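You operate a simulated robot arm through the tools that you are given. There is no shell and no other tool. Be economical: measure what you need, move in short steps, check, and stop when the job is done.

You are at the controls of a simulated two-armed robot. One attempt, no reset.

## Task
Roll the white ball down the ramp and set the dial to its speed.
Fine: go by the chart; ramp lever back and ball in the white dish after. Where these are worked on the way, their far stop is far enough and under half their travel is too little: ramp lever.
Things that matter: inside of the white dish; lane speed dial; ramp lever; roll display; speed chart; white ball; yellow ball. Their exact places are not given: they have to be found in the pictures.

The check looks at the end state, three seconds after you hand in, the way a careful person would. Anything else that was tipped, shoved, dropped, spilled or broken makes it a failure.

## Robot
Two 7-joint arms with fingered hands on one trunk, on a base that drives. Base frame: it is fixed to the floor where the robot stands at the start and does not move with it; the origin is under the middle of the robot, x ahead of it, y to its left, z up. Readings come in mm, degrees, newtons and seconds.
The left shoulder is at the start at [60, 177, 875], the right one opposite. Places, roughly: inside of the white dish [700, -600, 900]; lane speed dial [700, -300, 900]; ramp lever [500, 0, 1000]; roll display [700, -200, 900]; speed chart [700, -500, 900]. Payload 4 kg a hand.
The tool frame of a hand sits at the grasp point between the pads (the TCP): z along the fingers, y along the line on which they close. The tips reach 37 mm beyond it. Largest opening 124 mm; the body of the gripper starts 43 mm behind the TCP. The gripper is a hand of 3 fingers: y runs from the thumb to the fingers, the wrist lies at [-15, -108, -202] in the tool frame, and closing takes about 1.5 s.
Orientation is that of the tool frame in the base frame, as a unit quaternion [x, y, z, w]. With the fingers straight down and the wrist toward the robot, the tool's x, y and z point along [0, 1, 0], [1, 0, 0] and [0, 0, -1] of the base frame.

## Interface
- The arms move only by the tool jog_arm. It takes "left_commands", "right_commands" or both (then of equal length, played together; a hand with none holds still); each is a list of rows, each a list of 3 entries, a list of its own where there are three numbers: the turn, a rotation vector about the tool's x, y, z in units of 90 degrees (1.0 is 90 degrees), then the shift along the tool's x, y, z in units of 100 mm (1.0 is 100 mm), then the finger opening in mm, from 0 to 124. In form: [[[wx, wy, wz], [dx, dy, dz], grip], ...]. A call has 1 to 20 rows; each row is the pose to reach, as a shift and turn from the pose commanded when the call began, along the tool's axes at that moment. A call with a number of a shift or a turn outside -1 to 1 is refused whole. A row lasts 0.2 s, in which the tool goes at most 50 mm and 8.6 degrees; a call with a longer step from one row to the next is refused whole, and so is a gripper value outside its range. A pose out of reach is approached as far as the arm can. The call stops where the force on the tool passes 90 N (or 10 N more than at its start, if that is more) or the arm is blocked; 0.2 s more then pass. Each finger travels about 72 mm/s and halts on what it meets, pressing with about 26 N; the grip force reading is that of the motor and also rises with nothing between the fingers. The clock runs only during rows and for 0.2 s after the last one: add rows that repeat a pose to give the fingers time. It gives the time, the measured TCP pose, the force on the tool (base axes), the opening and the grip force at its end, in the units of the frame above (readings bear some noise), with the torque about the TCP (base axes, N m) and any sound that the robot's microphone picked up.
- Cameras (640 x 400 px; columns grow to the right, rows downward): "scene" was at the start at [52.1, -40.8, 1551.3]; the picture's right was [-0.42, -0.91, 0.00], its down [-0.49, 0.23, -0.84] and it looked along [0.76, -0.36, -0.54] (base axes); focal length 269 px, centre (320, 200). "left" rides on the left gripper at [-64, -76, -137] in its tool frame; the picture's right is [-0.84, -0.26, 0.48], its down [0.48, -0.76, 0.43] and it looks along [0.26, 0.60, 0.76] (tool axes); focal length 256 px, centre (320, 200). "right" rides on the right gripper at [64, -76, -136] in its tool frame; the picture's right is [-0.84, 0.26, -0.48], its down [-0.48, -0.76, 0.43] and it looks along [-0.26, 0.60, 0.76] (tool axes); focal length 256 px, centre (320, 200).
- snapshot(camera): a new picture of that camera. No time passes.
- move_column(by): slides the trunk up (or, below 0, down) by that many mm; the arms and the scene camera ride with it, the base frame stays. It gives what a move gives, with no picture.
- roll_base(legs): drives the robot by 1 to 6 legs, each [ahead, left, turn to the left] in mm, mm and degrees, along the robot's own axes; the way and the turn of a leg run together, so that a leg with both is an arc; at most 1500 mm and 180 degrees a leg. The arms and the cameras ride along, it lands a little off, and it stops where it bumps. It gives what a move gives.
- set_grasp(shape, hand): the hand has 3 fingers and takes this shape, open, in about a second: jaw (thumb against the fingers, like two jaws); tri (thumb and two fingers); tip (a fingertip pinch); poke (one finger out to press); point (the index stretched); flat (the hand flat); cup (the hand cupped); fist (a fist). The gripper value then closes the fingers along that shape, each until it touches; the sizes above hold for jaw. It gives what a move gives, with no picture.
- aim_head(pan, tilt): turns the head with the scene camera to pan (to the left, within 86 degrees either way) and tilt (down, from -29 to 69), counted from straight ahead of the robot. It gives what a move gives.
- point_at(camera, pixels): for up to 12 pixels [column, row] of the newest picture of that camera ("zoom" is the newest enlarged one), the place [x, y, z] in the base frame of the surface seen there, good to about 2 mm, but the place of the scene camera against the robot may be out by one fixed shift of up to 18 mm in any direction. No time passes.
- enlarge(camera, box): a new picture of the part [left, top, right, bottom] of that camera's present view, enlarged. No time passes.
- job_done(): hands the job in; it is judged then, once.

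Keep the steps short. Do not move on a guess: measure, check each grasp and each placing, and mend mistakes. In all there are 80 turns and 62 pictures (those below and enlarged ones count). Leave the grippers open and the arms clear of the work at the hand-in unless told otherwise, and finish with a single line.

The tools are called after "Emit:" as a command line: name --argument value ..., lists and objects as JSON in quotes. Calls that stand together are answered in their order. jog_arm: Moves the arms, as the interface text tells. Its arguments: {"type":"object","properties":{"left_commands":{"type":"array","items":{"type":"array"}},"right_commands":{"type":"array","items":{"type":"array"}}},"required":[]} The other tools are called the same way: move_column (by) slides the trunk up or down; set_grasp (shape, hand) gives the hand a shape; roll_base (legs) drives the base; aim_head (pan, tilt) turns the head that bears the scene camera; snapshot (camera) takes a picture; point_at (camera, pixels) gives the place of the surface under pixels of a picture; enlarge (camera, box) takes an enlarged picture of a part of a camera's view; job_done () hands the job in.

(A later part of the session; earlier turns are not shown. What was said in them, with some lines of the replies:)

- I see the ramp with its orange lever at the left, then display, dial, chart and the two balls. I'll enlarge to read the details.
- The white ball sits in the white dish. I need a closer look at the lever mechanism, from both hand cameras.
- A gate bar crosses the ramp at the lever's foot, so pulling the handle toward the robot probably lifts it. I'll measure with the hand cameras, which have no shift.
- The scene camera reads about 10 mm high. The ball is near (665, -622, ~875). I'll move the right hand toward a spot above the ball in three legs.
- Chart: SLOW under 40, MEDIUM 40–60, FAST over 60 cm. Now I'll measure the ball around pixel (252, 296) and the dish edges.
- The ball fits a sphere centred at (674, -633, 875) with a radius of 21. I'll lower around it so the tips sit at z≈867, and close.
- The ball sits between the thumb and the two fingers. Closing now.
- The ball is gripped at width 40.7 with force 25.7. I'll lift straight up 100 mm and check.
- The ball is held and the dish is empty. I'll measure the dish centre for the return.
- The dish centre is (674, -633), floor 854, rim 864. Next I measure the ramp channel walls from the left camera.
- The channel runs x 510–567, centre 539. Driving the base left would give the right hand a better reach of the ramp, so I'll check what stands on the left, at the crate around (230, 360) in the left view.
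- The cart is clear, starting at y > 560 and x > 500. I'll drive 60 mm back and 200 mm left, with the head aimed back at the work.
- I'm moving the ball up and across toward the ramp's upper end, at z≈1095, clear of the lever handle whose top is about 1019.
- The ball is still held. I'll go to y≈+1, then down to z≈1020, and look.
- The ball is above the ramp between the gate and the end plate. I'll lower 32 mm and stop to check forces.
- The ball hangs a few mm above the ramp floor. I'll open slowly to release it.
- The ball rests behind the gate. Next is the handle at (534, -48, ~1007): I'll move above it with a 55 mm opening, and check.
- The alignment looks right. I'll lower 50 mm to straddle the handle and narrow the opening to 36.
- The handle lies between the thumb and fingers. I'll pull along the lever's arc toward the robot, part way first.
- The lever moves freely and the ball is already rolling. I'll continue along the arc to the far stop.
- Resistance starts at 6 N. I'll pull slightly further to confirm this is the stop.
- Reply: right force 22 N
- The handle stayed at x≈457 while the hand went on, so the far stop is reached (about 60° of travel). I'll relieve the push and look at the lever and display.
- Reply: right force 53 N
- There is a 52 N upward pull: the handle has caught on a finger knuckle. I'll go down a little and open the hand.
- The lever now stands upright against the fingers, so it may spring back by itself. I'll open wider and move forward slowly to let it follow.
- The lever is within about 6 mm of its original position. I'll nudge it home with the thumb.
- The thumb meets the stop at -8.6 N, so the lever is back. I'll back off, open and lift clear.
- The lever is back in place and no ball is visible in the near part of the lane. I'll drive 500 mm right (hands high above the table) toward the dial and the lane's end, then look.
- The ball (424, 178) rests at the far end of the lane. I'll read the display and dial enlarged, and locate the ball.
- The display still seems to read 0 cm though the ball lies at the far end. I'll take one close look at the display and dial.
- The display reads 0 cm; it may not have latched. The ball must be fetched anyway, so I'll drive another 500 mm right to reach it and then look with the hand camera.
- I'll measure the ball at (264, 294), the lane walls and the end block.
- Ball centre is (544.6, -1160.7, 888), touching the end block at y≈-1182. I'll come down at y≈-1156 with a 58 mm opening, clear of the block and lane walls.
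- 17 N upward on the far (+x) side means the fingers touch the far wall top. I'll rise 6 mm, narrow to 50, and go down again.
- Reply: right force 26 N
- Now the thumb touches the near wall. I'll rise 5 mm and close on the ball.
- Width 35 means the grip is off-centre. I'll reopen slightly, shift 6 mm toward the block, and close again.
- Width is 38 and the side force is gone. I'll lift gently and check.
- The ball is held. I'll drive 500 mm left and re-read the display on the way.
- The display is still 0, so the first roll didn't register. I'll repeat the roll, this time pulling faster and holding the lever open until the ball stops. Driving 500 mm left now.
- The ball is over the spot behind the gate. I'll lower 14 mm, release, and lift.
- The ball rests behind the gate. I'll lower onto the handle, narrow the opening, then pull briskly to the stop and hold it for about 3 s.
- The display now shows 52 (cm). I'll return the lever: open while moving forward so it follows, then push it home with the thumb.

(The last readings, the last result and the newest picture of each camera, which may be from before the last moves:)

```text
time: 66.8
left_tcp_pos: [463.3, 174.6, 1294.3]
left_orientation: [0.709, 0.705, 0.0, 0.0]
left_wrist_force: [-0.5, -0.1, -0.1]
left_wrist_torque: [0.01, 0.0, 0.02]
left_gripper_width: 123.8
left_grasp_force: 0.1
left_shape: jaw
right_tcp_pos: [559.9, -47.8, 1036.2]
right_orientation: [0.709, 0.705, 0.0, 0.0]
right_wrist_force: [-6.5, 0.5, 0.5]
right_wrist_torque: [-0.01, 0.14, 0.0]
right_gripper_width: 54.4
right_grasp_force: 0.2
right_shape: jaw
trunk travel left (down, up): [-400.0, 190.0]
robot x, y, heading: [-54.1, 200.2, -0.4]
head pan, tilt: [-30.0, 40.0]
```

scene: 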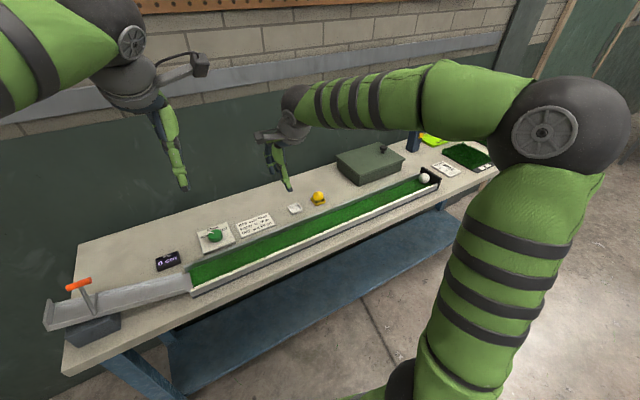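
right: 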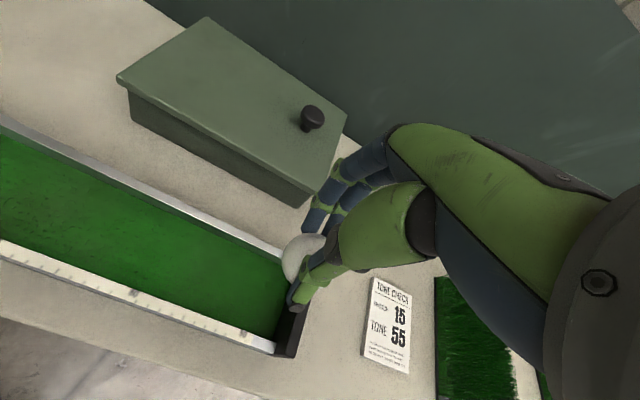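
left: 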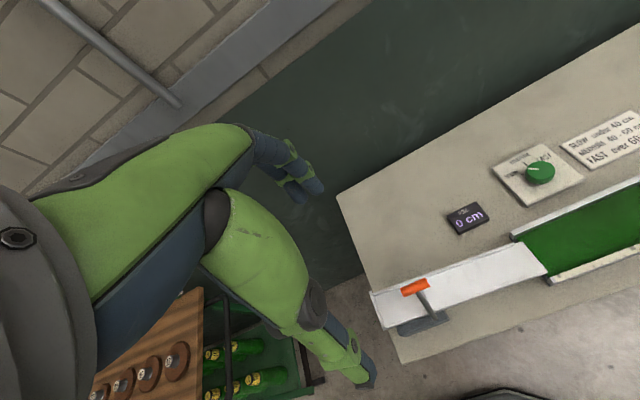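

The thumb meets the stop again at -6.5 N. I'll back off, lift, drive 350 mm right and look at everything.

Emit:
jog_arm --right_commands '[[[0, 0, 0], [0, -0.12, 0], 56], [[0, 0, 0], [0, -0.2, 0], 70], [[0, 0, 0], [0, -0.2, 0], 80], [[0, 0, 0], [0, -0.2, -0.3], 80], [[0, 0, 0], [0, -0.2, -0.65], 80], [[0, 0, 0], [0, -0.2, -1.0], 80]]'

Emit:
roll_base --legs '[[0, -400, 0.4]]'

Emit:
enlarge --camera "scene" --box '[60, 150, 460, 400]'

```text
time: 68.2
left_tcp_pos: [462.4, 173.9, 1293.7]
left_orientation: [0.708, 0.706, 0.0, 0.0]
left_wrist_force: [0.2, -0.4, 0.3]
left_wrist_torque: [-0.01, 0.01, 0.0]
left_gripper_width: 123.7
left_grasp_force: 0.1
left_shape: jaw
right_tcp_pos: [539.4, -47.9, 1136.7]
right_orientation: [0.708, 0.706, 0.0, 0.0]
right_wrist_force: [0.9, -0.8, 0.1]
right_wrist_torque: [0.01, 0.0, 0.01]
right_gripper_width: 79.5
right_grasp_force: 0.0
right_shape: jaw
trunk travel left (down, up): [-400.0, 190.0]
robot x, y, heading: [-56.3, 203.5, -0.2]
head pan, tilt: [-30.0, 40.0]
```

```text
time: 70.7
left_tcp_pos: [463.1, -219.8, 1292.5]
left_orientation: [0.707, 0.707, 0.0, 0.001]
left_wrist_force: [0.0, -0.5, 0.8]
left_wrist_torque: [0.0, 0.01, -0.01]
left_gripper_width: 123.9
left_grasp_force: 0.1
left_shape: jaw
right_tcp_pos: [539.7, -440.0, 1135.7]
right_orientation: [0.707, 0.707, 0.0, 0.0]
right_wrist_force: [0.0, -1.2, 0.1]
right_wrist_torque: [0.03, 0.01, 0.01]
right_gripper_width: 79.5
right_grasp_force: 0.0
right_shape: jaw
trunk travel left (down, up): [-400.0, 190.0]
robot x, y, heading: [-53.8, -194.1, 0.2]
head pan, tilt: [-30.0, 40.0]
```

```text
1.60 times, centred on (260, 275) of scene
```

zoom: 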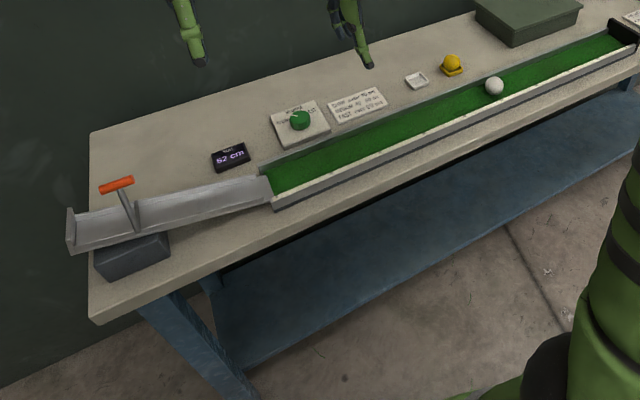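

The display shows 52 or 62 cm, so I need certainty. I'll measure the ball position and the lane start, and enlarge the display with the dial.

Emit:
point_at --camera "zoom" --pixels '[[495, 86], [490, 86], [500, 86], [495, 80], [272, 188], [278, 185], [612, 42], [300, 120], [230, 157], [416, 80]]'

Emit:
enlarge --camera "scene" --box '[185, 210, 281, 270]'

```text
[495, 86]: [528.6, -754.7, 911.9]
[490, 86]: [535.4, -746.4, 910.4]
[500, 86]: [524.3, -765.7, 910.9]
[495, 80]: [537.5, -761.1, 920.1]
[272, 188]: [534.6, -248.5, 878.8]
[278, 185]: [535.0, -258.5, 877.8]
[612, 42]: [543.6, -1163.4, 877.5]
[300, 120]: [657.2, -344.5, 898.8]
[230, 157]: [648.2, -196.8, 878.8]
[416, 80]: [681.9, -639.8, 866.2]
```

```text
6.67 times, centred on (233, 240) of scene
```

zoom: 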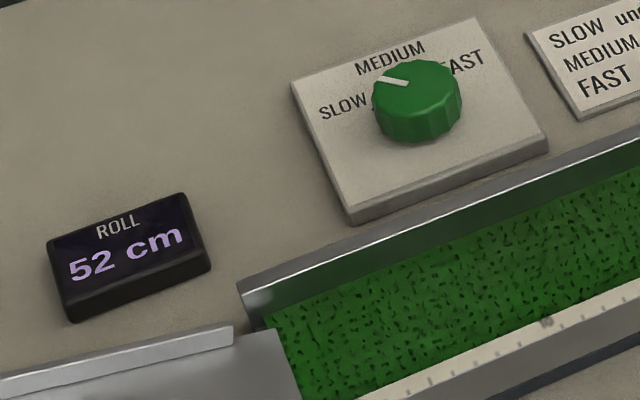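

It reads 52 cm, so MEDIUM. Now a close view of the dial from the right hand camera (expected near pixel (217, 199)).

Emit:
enlarge --camera "right" --box '[157, 162, 277, 237]'

Emit:
point_at --camera "zoom" --pixels '[[320, 200], [300, 180]]'

```text
5.33 times, centred on (217, 200) of right
```

zoom: 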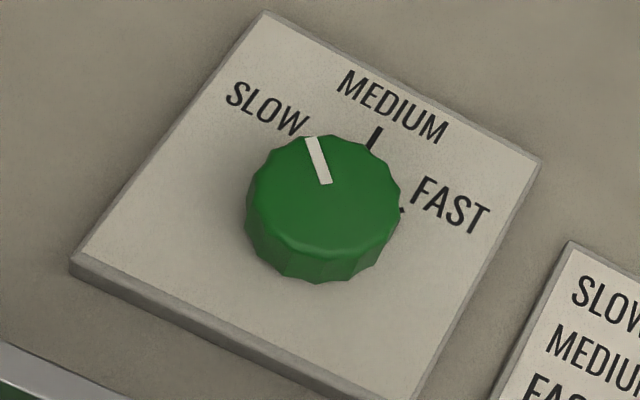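

```text
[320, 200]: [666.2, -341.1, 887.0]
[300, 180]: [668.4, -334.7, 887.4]
```

Now I'll measure the knob rim, the pointer ends, and the tick positions.

Emit:
point_at --camera "zoom" --pixels '[[311, 141], [326, 181], [373, 142], [378, 130], [402, 211], [252, 190], [395, 195], [318, 138], [322, 245], [300, 225], [72, 262], [540, 160]]'

```text
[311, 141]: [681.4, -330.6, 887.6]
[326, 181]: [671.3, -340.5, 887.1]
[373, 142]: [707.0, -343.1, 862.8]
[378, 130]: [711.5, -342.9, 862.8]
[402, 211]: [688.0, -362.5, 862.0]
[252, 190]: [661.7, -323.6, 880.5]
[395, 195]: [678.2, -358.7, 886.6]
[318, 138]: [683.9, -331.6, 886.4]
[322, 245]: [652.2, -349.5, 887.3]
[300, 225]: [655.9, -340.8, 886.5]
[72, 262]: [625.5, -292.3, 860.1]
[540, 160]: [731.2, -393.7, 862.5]
```

Knob centre ≈ (668, -343), top z 887, radius ~19. The pointer is 43° toward SLOW, with MEDIUM straight ahead (+x) and FAST at -44°. I'll move above the knob, pre-turned -22°.

Emit:
jog_arm --right_commands '[[[0, 0, 0], [0.16, 0.21, 0.28], 80], [[0, 0, 0], [0.32, 0.42, 0.56], 80], [[0, 0, 0], [0.485, 0.64, 0.85], 75]]'

Emit:
jog_arm --right_commands '[[[0, 0, 0], [0.16, 0.21, 0.28], 75], [[0, 0, 0], [0.32, 0.42, 0.56], 75], [[0, 0, 0], [0.485, 0.64, 0.85], 75], [[0, 0, -0.08], [0.485, 0.64, 0.85], 75], [[0, 0, -0.16], [0.485, 0.64, 0.85], 75], [[0, 0, -0.24], [0.485, 0.64, 0.85], 75], [[0, 0, -0.24], [0.485, 0.64, 0.85], 75]]'

```text
time: 71.5
left_tcp_pos: [463.6, -219.3, 1292.8]
left_orientation: [0.707, 0.707, 0.001, 0.0]
left_wrist_force: [0.3, 0.4, -0.5]
left_wrist_torque: [0.0, 0.0, -0.02]
left_gripper_width: 123.7
left_grasp_force: 0.0
left_shape: jaw
right_tcp_pos: [604.2, -390.3, 1052.2]
right_orientation: [0.707, 0.707, 0.0, 0.0]
right_wrist_force: [1.0, 0.4, 0.3]
right_wrist_torque: [-0.02, 0.02, 0.0]
right_gripper_width: 75.4
right_grasp_force: 0.0
right_shape: jaw
trunk travel left (down, up): [-400.0, 190.0]
robot x, y, heading: [-55.2, -191.6, 0.1]
head pan, tilt: [-30.0, 40.0]
```

```text
time: 73.1
left_tcp_pos: [462.4, -219.3, 1293.5]
left_orientation: [0.707, 0.707, 0.0, 0.0]
left_wrist_force: [-0.2, -0.6, 0.3]
left_wrist_torque: [-0.01, 0.01, -0.03]
left_gripper_width: 123.7
left_grasp_force: 0.1
left_shape: jaw
right_tcp_pos: [668.3, -342.3, 966.5]
right_orientation: [0.561, 0.828, 0.0, 0.0]
right_wrist_force: [-0.6, 0.5, 0.7]
right_wrist_torque: [-0.01, 0.0, -0.01]
right_gripper_width: 75.4
right_grasp_force: 0.1
right_shape: jaw
trunk travel left (down, up): [-400.0, 190.0]
robot x, y, heading: [-56.5, -190.8, -0.0]
head pan, tilt: [-30.0, 40.0]
```

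I'm centred at (668, -342). I'll descend 61 mm and close on the knob.

Emit:
jog_arm --right_commands '[[[0, 0, 0], [0, 0, 0.25], 70], [[0, 0, 0], [0, 0, 0.45], 65], [[0, 0, 0], [0, 0, 0.61], 60], [[0, 0, 0], [0, 0, 0.61], 50], [[0, 0, 0], [0, 0, 0.61], 40], [[0, 0, 0], [0, 0, 0.61], 32], [[0, 0, 0], [0, 0, 0.61], 32], [[0, 0, 0], [0, 0, 0.61], 32]]'

```text
time: 74.9
left_tcp_pos: [461.6, -218.1, 1292.6]
left_orientation: [0.707, 0.708, 0.0, 0.0]
left_wrist_force: [-0.1, 0.5, -1.1]
left_wrist_torque: [-0.04, 0.01, 0.0]
left_gripper_width: 123.7
left_grasp_force: 0.1
left_shape: jaw
right_tcp_pos: [667.0, -342.4, 905.8]
right_orientation: [0.561, 0.828, -0.001, 0.001]
right_wrist_force: [-3.1, -0.8, 4.7]
right_wrist_torque: [-0.05, 0.07, 0.02]
right_gripper_width: 42.5
right_grasp_force: 25.7
right_shape: jaw
trunk travel left (down, up): [-400.0, 190.0]
robot x, y, heading: [-55.1, -195.1, -0.1]
head pan, tilt: [-30.0, 40.0]
```

The knob is gripped (width 42.5, force 25.7). I'll turn 43° clockwise seen from above, then hold.

Emit:
jog_arm --right_commands '[[[0, 0, 0.08], [0, 0, 0], 32], [[0, 0, 0.16], [0, 0, 0], 32], [[0, 0, 0.24], [0, 0, 0], 32], [[0, 0, 0.32], [0, 0, 0], 32], [[0, 0, 0.4], [0, 0, 0], 32], [[0, 0, 0.48], [0, 0, 0], 32], [[0, 0, 0.48], [0, 0, 0], 32]]'

```text
time: 76.5
left_tcp_pos: [462.2, -218.7, 1293.4]
left_orientation: [0.707, 0.708, 0.0, 0.0]
left_wrist_force: [0.6, 0.2, 0.4]
left_wrist_torque: [0.0, -0.02, 0.02]
left_gripper_width: 124.0
left_grasp_force: 0.1
left_shape: jaw
right_tcp_pos: [668.1, -341.8, 906.3]
right_orientation: [0.827, 0.561, 0.0, 0.001]
right_wrist_force: [2.3, -1.3, 9.2]
right_wrist_torque: [-0.1, -0.14, -0.01]
right_gripper_width: 42.2
right_grasp_force: 26.0
right_shape: jaw
trunk travel left (down, up): [-400.0, 190.0]
robot x, y, heading: [-58.6, -195.2, 0.2]
head pan, tilt: [-30.0, 40.0]
```

I'll release, lift straight up and turn the hand back.

Emit:
jog_arm --right_commands '[[[0, 0, 0], [0, 0, 0], 45], [[0, 0, 0], [0, 0, 0], 58], [[0, 0, 0], [0, 0, 0], 72], [[0, 0, 0], [0, 0, 0], 80], [[0, 0, 0], [0, 0, -0.3], 80], [[0, 0, 0], [0, 0, -0.65], 80], [[0, 0, 0], [0, 0, -1.0], 80], [[0, 0, -0.08], [0, 0, -1.0], 80], [[0, 0, -0.16], [0, 0, -1.0], 80], [[0, 0, -0.24], [0, 0, -1.0], 80]]'

Emit:
jog_arm --right_commands '[[[0, 0, 0], [-0.3, -0.3, -0.2], 80], [[0, 0, 0], [-0.6, -0.6, -0.4], 80], [[0, 0, 0], [-0.85, -0.9, -0.6], 80], [[0, 0, 0], [-1.0, -1.0, -0.7], 80]]'

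Emit:
enlarge --camera "right" --box '[120, 150, 360, 300]'

```text
time: 78.7
left_tcp_pos: [463.6, -218.0, 1292.8]
left_orientation: [0.706, 0.708, -0.001, 0.001]
left_wrist_force: [0.4, -0.1, -0.7]
left_wrist_torque: [0.0, 0.01, -0.02]
left_gripper_width: 123.5
left_grasp_force: 0.1
left_shape: jaw
right_tcp_pos: [668.3, -342.7, 1005.6]
right_orientation: [0.706, 0.708, 0.0, 0.001]
right_wrist_force: [1.1, -0.9, 0.9]
right_wrist_torque: [-0.01, -0.02, 0.01]
right_gripper_width: 79.7
right_grasp_force: 0.0
right_shape: jaw
trunk travel left (down, up): [-400.0, 190.0]
robot x, y, heading: [-53.7, -195.7, -0.2]
head pan, tilt: [-30.0, 40.0]
```

```text
time: 79.7
left_tcp_pos: [462.9, -218.0, 1293.7]
left_orientation: [0.706, 0.708, -0.001, 0.0]
left_wrist_force: [-0.6, -0.8, 0.1]
left_wrist_torque: [0.0, 0.0, 0.02]
left_gripper_width: 123.6
left_grasp_force: 0.1
left_shape: jaw
right_tcp_pos: [568.4, -444.6, 1075.6]
right_orientation: [0.706, 0.708, 0.0, 0.0]
right_wrist_force: [0.8, -0.9, 0.1]
right_wrist_torque: [0.01, -0.01, 0.03]
right_gripper_width: 79.6
right_grasp_force: 0.0
right_shape: jaw
trunk travel left (down, up): [-400.0, 190.0]
robot x, y, heading: [-55.4, -191.9, 0.2]
head pan, tilt: [-30.0, 40.0]
```

```text
2.67 times, centred on (240, 225) of right
```

zoom: 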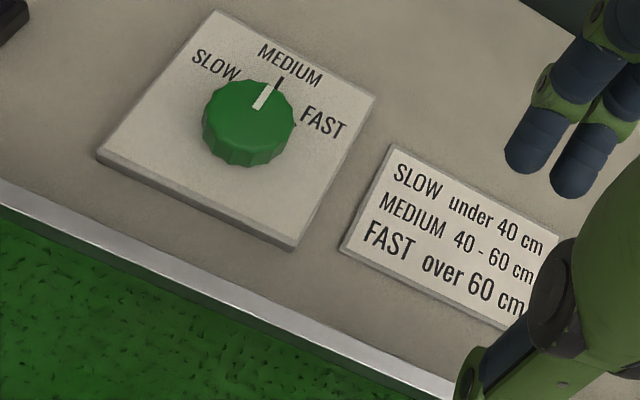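

The pointer now seems to point at the MEDIUM tick. I'll measure it.

Emit:
point_at --camera "zoom" --pixels '[[268, 85], [258, 107], [277, 84], [280, 77], [210, 110], [292, 125]]'

```text
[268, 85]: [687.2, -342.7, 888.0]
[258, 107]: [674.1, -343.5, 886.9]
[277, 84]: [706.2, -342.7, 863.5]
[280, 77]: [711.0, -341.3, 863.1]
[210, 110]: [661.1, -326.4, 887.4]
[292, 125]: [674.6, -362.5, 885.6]
```

The dial is on MEDIUM: the pointer runs along +x at y≈-343, same as the tick. Now I move the hand over to the ball near (540, -757).

Emit:
jog_arm --right_commands '[[[0, 0, 0], [-0.4, -0.1, 0], 80], [[0, 0, 0], [-0.8, -0.2, 0], 80], [[0, 0, 0], [-1.0, -0.25, 0], 80]]'

Emit:
jog_arm --right_commands '[[[0, 0, 0], [-0.4, 0, 0], 80], [[0, 0, 0], [-0.8, 0, 0], 80], [[0, 0, 0], [-1.0, 0, 0], 80]]'

Emit:
jog_arm --right_commands '[[[0, 0, 0], [-0.4, 0, 0], 80], [[0, 0, 0], [-0.8, 0, 0], 80], [[0, 0, 0], [-1.0, 0, 0], 80]]'

Emit:
snapshot --camera "right"

```text
time: 80.5
left_tcp_pos: [462.4, -219.3, 1292.7]
left_orientation: [0.706, 0.708, -0.001, 0.0]
left_wrist_force: [0.8, -0.1, 0.2]
left_wrist_torque: [0.03, 0.0, -0.02]
left_gripper_width: 123.5
left_grasp_force: 0.0
left_shape: jaw
right_tcp_pos: [542.7, -543.0, 1077.5]
right_orientation: [0.706, 0.708, 0.0, 0.0]
right_wrist_force: [-0.7, -0.1, 0.5]
right_wrist_torque: [0.02, 0.0, 0.03]
right_gripper_width: 79.6
right_grasp_force: 0.1
right_shape: jaw
trunk travel left (down, up): [-400.0, 190.0]
robot x, y, heading: [-59.1, -192.2, 0.2]
head pan, tilt: [-30.0, 40.0]
```

```text
time: 81.3
left_tcp_pos: [461.4, -219.1, 1292.2]
left_orientation: [0.707, 0.708, 0.0, 0.0]
left_wrist_force: [0.1, 0.0, -0.5]
left_wrist_torque: [-0.01, -0.02, 0.02]
left_gripper_width: 123.8
left_grasp_force: 0.0
left_shape: jaw
right_tcp_pos: [543.2, -643.4, 1075.8]
right_orientation: [0.706, 0.708, 0.0, 0.0]
right_wrist_force: [-0.5, 0.2, 0.2]
right_wrist_torque: [0.02, -0.01, 0.02]
right_gripper_width: 79.6
right_grasp_force: 0.2
right_shape: jaw
trunk travel left (down, up): [-400.0, 190.0]
robot x, y, heading: [-61.6, -192.2, 0.1]
head pan, tilt: [-30.0, 40.0]
```

```text
time: 82.1
left_tcp_pos: [461.9, -219.6, 1292.7]
left_orientation: [0.707, 0.707, 0.0, 0.0]
left_wrist_force: [-0.9, 0.4, 0.9]
left_wrist_torque: [-0.03, -0.01, 0.01]
left_gripper_width: 123.9
left_grasp_force: 0.0
left_shape: jaw
right_tcp_pos: [543.1, -743.2, 1075.3]
right_orientation: [0.707, 0.708, 0.0, 0.0]
right_wrist_force: [-0.2, 0.1, 0.0]
right_wrist_torque: [0.02, 0.03, 0.0]
right_gripper_width: 79.8
right_grasp_force: 0.0
right_shape: jaw
trunk travel left (down, up): [-400.0, 190.0]
robot x, y, heading: [-54.0, -194.8, -0.2]
head pan, tilt: [-30.0, 40.0]
```

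```text
2 pictures are left
```

right: 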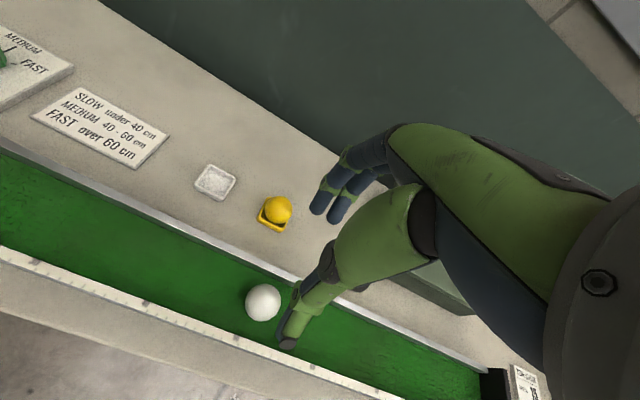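

Ball at (263, 302). I'll measure it and the dish again.

Emit:
point_at --camera "right" --pixels '[[263, 302], [255, 302], [271, 302], [263, 294], [263, 310], [240, 310], [214, 182], [236, 327], [276, 272], [205, 168], [275, 212]]'

```text
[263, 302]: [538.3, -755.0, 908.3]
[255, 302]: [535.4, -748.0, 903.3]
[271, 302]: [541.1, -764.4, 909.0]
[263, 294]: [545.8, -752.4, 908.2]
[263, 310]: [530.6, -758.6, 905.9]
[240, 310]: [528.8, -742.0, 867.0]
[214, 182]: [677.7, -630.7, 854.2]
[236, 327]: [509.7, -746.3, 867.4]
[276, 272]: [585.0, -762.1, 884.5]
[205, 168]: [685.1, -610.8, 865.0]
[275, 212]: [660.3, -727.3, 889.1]
```

Ball centre is (543, -760, 888). I'll descend to TCP z≈921 with a 54 mm opening, then close.

Emit:
jog_arm --right_commands '[[[0, 0, 0], [-0.17, 0, 0.35], 60], [[0, 0, 0], [-0.17, 0, 0.7], 54], [[0, 0, 0], [-0.17, 0, 1.0], 54], [[0, 0, 0], [-0.17, 0, 1.0], 54]]'

Emit:
jog_arm --right_commands '[[[0, 0, 0], [0, 0, 0.2], 54], [[0, 0, 0], [0, 0, 0.4], 54], [[0, 0, 0], [0, 0, 0.54], 54], [[0, 0, 0], [0, 0, 0.54], 54]]'

```text
time: 83.1
left_tcp_pos: [463.4, -219.7, 1292.5]
left_orientation: [0.707, 0.707, 0.0, 0.0]
left_wrist_force: [0.6, -0.3, -0.1]
left_wrist_torque: [-0.03, -0.03, -0.02]
left_gripper_width: 123.8
left_grasp_force: 0.0
left_shape: jaw
right_tcp_pos: [543.8, -759.7, 975.7]
right_orientation: [0.707, 0.708, -0.001, -0.001]
right_wrist_force: [1.0, -0.8, -0.9]
right_wrist_torque: [-0.01, 0.01, 0.04]
right_gripper_width: 54.1
right_grasp_force: 0.0
right_shape: jaw
trunk travel left (down, up): [-400.0, 190.0]
robot x, y, heading: [-55.2, -194.6, 0.2]
head pan, tilt: [-30.0, 40.0]
```

```text
time: 84.1
left_tcp_pos: [462.8, -218.0, 1293.3]
left_orientation: [0.706, 0.708, 0.0, 0.0]
left_wrist_force: [-0.5, 0.7, -1.1]
left_wrist_torque: [-0.04, -0.01, -0.02]
left_gripper_width: 123.7
left_grasp_force: 0.0
left_shape: jaw
right_tcp_pos: [544.7, -759.9, 921.2]
right_orientation: [0.706, 0.708, 0.0, -0.001]
right_wrist_force: [0.3, 0.1, 0.4]
right_wrist_torque: [0.02, 0.01, 0.04]
right_gripper_width: 54.2
right_grasp_force: 0.0
right_shape: jaw
trunk travel left (down, up): [-400.0, 190.0]
robot x, y, heading: [-55.2, -193.5, 0.3]
head pan, tilt: [-30.0, 40.0]
```

No contact forces, so I'll close on the ball.

Emit:
jog_arm --right_commands '[[[0, 0, 0], [0, 0, 0.02], 46], [[0, 0, 0], [0, 0, 0.02], 40], [[0, 0, 0], [0, 0, 0.02], 34], [[0, 0, 0], [0, 0, 0.02], 34], [[0, 0, 0], [0, 0, 0.02], 34], [[0, 0, 0], [0, 0, 0.02], 34]]'

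```text
time: 85.5
left_tcp_pos: [463.3, -219.4, 1293.0]
left_orientation: [0.707, 0.707, 0.001, 0.0]
left_wrist_force: [0.9, -1.4, -0.1]
left_wrist_torque: [0.02, 0.04, -0.01]
left_gripper_width: 123.8
left_grasp_force: 0.1
left_shape: jaw
right_tcp_pos: [543.6, -757.8, 920.5]
right_orientation: [0.706, 0.708, 0.0, 0.0]
right_wrist_force: [-1.9, 0.5, 5.2]
right_wrist_torque: [0.04, 0.08, -0.02]
right_gripper_width: 38.5
right_grasp_force: 26.4
right_shape: jaw
trunk travel left (down, up): [-400.0, 190.0]
robot x, y, heading: [-55.7, -190.2, 0.3]
head pan, tilt: [-30.0, 40.0]
```

Gripped (38.5, 26 N). I'll lift 100 mm and check the width holds.

Emit:
jog_arm --right_commands '[[[0, 0, 0], [0, 0, -0.15], 34], [[0, 0, 0], [0, 0, -0.4], 34], [[0, 0, 0], [0, 0, -0.7], 34], [[0, 0, 0], [0, 0, -1.0], 34]]'

Emit:
jog_arm --right_commands '[[[0, 0, 0], [0.32, 0.33, 0], 34], [[0, 0, 0], [0.64, 0.66, 0], 34], [[0, 0, 0], [0.96, 0.98, 0], 34]]'

```text
time: 86.5
left_tcp_pos: [462.4, -218.7, 1292.2]
left_orientation: [0.706, 0.708, 0.0, 0.0]
left_wrist_force: [0.5, -0.3, 0.2]
left_wrist_torque: [0.03, -0.03, 0.01]
left_gripper_width: 123.7
left_grasp_force: 0.1
left_shape: jaw
right_tcp_pos: [543.4, -759.3, 1020.5]
right_orientation: [0.706, 0.708, 0.0, 0.001]
right_wrist_force: [-0.1, -0.2, -0.3]
right_wrist_torque: [0.0, 0.01, 0.03]
right_gripper_width: 38.3
right_grasp_force: 25.9
right_shape: jaw
trunk travel left (down, up): [-400.0, 190.0]
robot x, y, heading: [-53.5, -192.5, -0.2]
head pan, tilt: [-30.0, 40.0]
```

```text
time: 87.3
left_tcp_pos: [463.0, -219.3, 1294.0]
left_orientation: [0.706, 0.708, 0.0, 0.001]
left_wrist_force: [0.2, 0.3, -0.4]
left_wrist_torque: [0.03, 0.04, 0.01]
left_gripper_width: 123.8
left_grasp_force: 0.1
left_shape: jaw
right_tcp_pos: [639.6, -662.6, 1018.4]
right_orientation: [0.708, 0.707, 0.0, 0.001]
right_wrist_force: [0.1, -0.2, -0.4]
right_wrist_torque: [0.02, 0.02, -0.01]
right_gripper_width: 38.2
right_grasp_force: 25.8
right_shape: jaw
trunk travel left (down, up): [-400.0, 190.0]
robot x, y, heading: [-59.0, -192.8, 0.0]
head pan, tilt: [-30.0, 40.0]
```

The ball is still held. I'll move over the dish centre (674, -633) and go down to z≈930.

Emit:
jog_arm --right_commands '[[[0, 0, 0], [0.29, 0.345, 0], 34], [[0, 0, 0], [0.295, 0.345, 0.3], 34], [[0, 0, 0], [0.295, 0.345, 0.6], 34], [[0, 0, 0], [0.295, 0.345, 0.88], 34], [[0, 0, 0], [0.295, 0.345, 0.88], 34]]'

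Emit:
snapshot --camera "right"

```text
time: 88.5
left_tcp_pos: [463.0, -218.7, 1293.7]
left_orientation: [0.706, 0.708, 0.001, 0.0]
left_wrist_force: [0.0, 0.4, 0.1]
left_wrist_torque: [0.01, -0.02, -0.02]
left_gripper_width: 123.5
left_grasp_force: 0.0
left_shape: jaw
right_tcp_pos: [676.2, -632.7, 931.8]
right_orientation: [0.706, 0.708, 0.0, 0.0]
right_wrist_force: [-0.7, -0.5, -1.0]
right_wrist_torque: [0.01, 0.03, 0.01]
right_gripper_width: 37.9
right_grasp_force: 25.8
right_shape: jaw
trunk travel left (down, up): [-400.0, 190.0]
robot x, y, heading: [-53.2, -189.7, 0.2]
head pan, tilt: [-30.0, 40.0]
```

```text
1 pictures are left
```

right: 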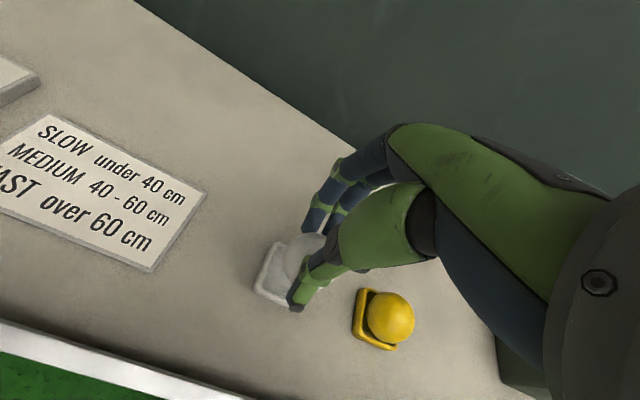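

The ball is above the dish. I'll lower about 22 mm until it nearly touches and watch the force.

Emit:
jog_arm --right_commands '[[[0, 0, 0], [0, -0.01, 0.12], 34], [[0, 0, 0], [0, -0.01, 0.2], 34], [[0, 0, 0], [0, -0.01, 0.23], 34], [[0, 0, 0], [0, -0.01, 0.23], 34]]'

```text
time: 89.5
left_tcp_pos: [462.9, -219.0, 1293.8]
left_orientation: [0.706, 0.708, 0.0, 0.0]
left_wrist_force: [-0.3, -1.4, 0.1]
left_wrist_torque: [-0.02, 0.03, 0.0]
left_gripper_width: 123.9
left_grasp_force: 0.1
left_shape: jaw
right_tcp_pos: [673.9, -633.5, 909.7]
right_orientation: [0.706, 0.708, 0.0, 0.0]
right_wrist_force: [-4.1, 0.9, 7.7]
right_wrist_torque: [0.02, 0.05, -0.01]
right_gripper_width: 38.4
right_grasp_force: 26.1
right_shape: jaw
trunk travel left (down, up): [-400.0, 190.0]
robot x, y, heading: [-57.4, -192.4, -0.0]
head pan, tilt: [-30.0, 40.0]
```

Contact at 7.7 N: the ball sits on the dish floor. I'll open slowly, then lift straight up.

Emit:
jog_arm --right_commands '[[[0, 0, 0], [0, 0, -0.01], 40], [[0, 0, 0], [0, 0, -0.01], 46], [[0, 0, 0], [0, 0, -0.01], 54], [[0, 0, 0], [0, 0, -0.01], 66], [[0, 0, 0], [0, 0, -0.01], 80], [[0, 0, 0], [0, 0, -0.01], 90], [[0, 0, 0], [0, 0, -0.3], 90], [[0, 0, 0], [0, 0, -0.65], 90], [[0, 0, 0], [0, 0, -1.0], 90]]'

Emit:
jog_arm --right_commands '[[[0, 0, 0], [0, -0.2, -0.35], 100], [[0, 0, 0], [0, -0.4, -0.7], 110], [[0, 0, 0], [0, -0.6, -1.0], 120], [[0, 0, 0], [0, -0.8, -1.0], 124], [[0, 0, 0], [0, -1.0, -1.0], 124]]'

Emit:
snapshot --camera "scene"

```text
time: 91.5
left_tcp_pos: [462.3, -218.3, 1294.1]
left_orientation: [0.706, 0.709, 0.0, 0.0]
left_wrist_force: [0.9, 0.5, -0.4]
left_wrist_torque: [0.01, 0.01, 0.01]
left_gripper_width: 123.5
left_grasp_force: 0.1
left_shape: jaw
right_tcp_pos: [674.5, -634.3, 1009.6]
right_orientation: [0.706, 0.708, 0.0, 0.001]
right_wrist_force: [-0.4, 1.0, 0.3]
right_wrist_torque: [-0.05, 0.04, 0.01]
right_gripper_width: 89.7
right_grasp_force: 0.1
right_shape: jaw
trunk travel left (down, up): [-400.0, 190.0]
robot x, y, heading: [-53.5, -196.4, 0.1]
head pan, tilt: [-30.0, 40.0]
```

```text
time: 92.7
left_tcp_pos: [463.5, -217.8, 1292.8]
left_orientation: [0.706, 0.708, 0.0, 0.0]
left_wrist_force: [0.1, -0.2, -0.1]
left_wrist_torque: [0.0, -0.01, -0.03]
left_gripper_width: 123.8
left_grasp_force: 0.0
left_shape: jaw
right_tcp_pos: [574.3, -634.2, 1109.7]
right_orientation: [0.706, 0.708, 0.001, 0.0]
right_wrist_force: [-0.1, 0.2, 0.5]
right_wrist_torque: [-0.05, -0.01, 0.04]
right_gripper_width: 123.9
right_grasp_force: 0.2
right_shape: jaw
trunk travel left (down, up): [-400.0, 190.0]
robot x, y, heading: [-60.6, -191.5, 0.3]
head pan, tilt: [-30.0, 40.0]
```

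```text
0 pictures are left
```

scene: 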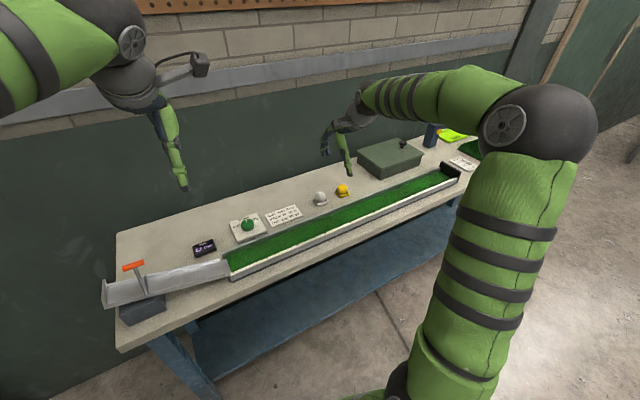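

The ball shows in the dish at (320, 198). I'll check positions of the ball and lever numerically.

Emit:
point_at --camera "scene" --pixels '[[320, 197], [320, 200], [343, 190], [132, 266], [248, 224], [141, 285]]'

```text
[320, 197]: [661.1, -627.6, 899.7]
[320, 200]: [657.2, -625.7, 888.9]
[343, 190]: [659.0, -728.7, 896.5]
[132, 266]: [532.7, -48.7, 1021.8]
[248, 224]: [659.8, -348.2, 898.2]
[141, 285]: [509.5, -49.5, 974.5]
```

The ball reads the same place as at the start, and so does the lever (532.7, -48.7, 1021.8). The dial is on MEDIUM and both hands are open and clear, so I'm handing in.

Emit:
job_done

```text
The job is handed in.
```

The white ball rolled 52 cm on its second run (the first run reached the lane's end but the display stayed at 0), so the dial is set to MEDIUM by the chart, the ramp lever is back, the white ball is in its white dish, and the job is handed in.
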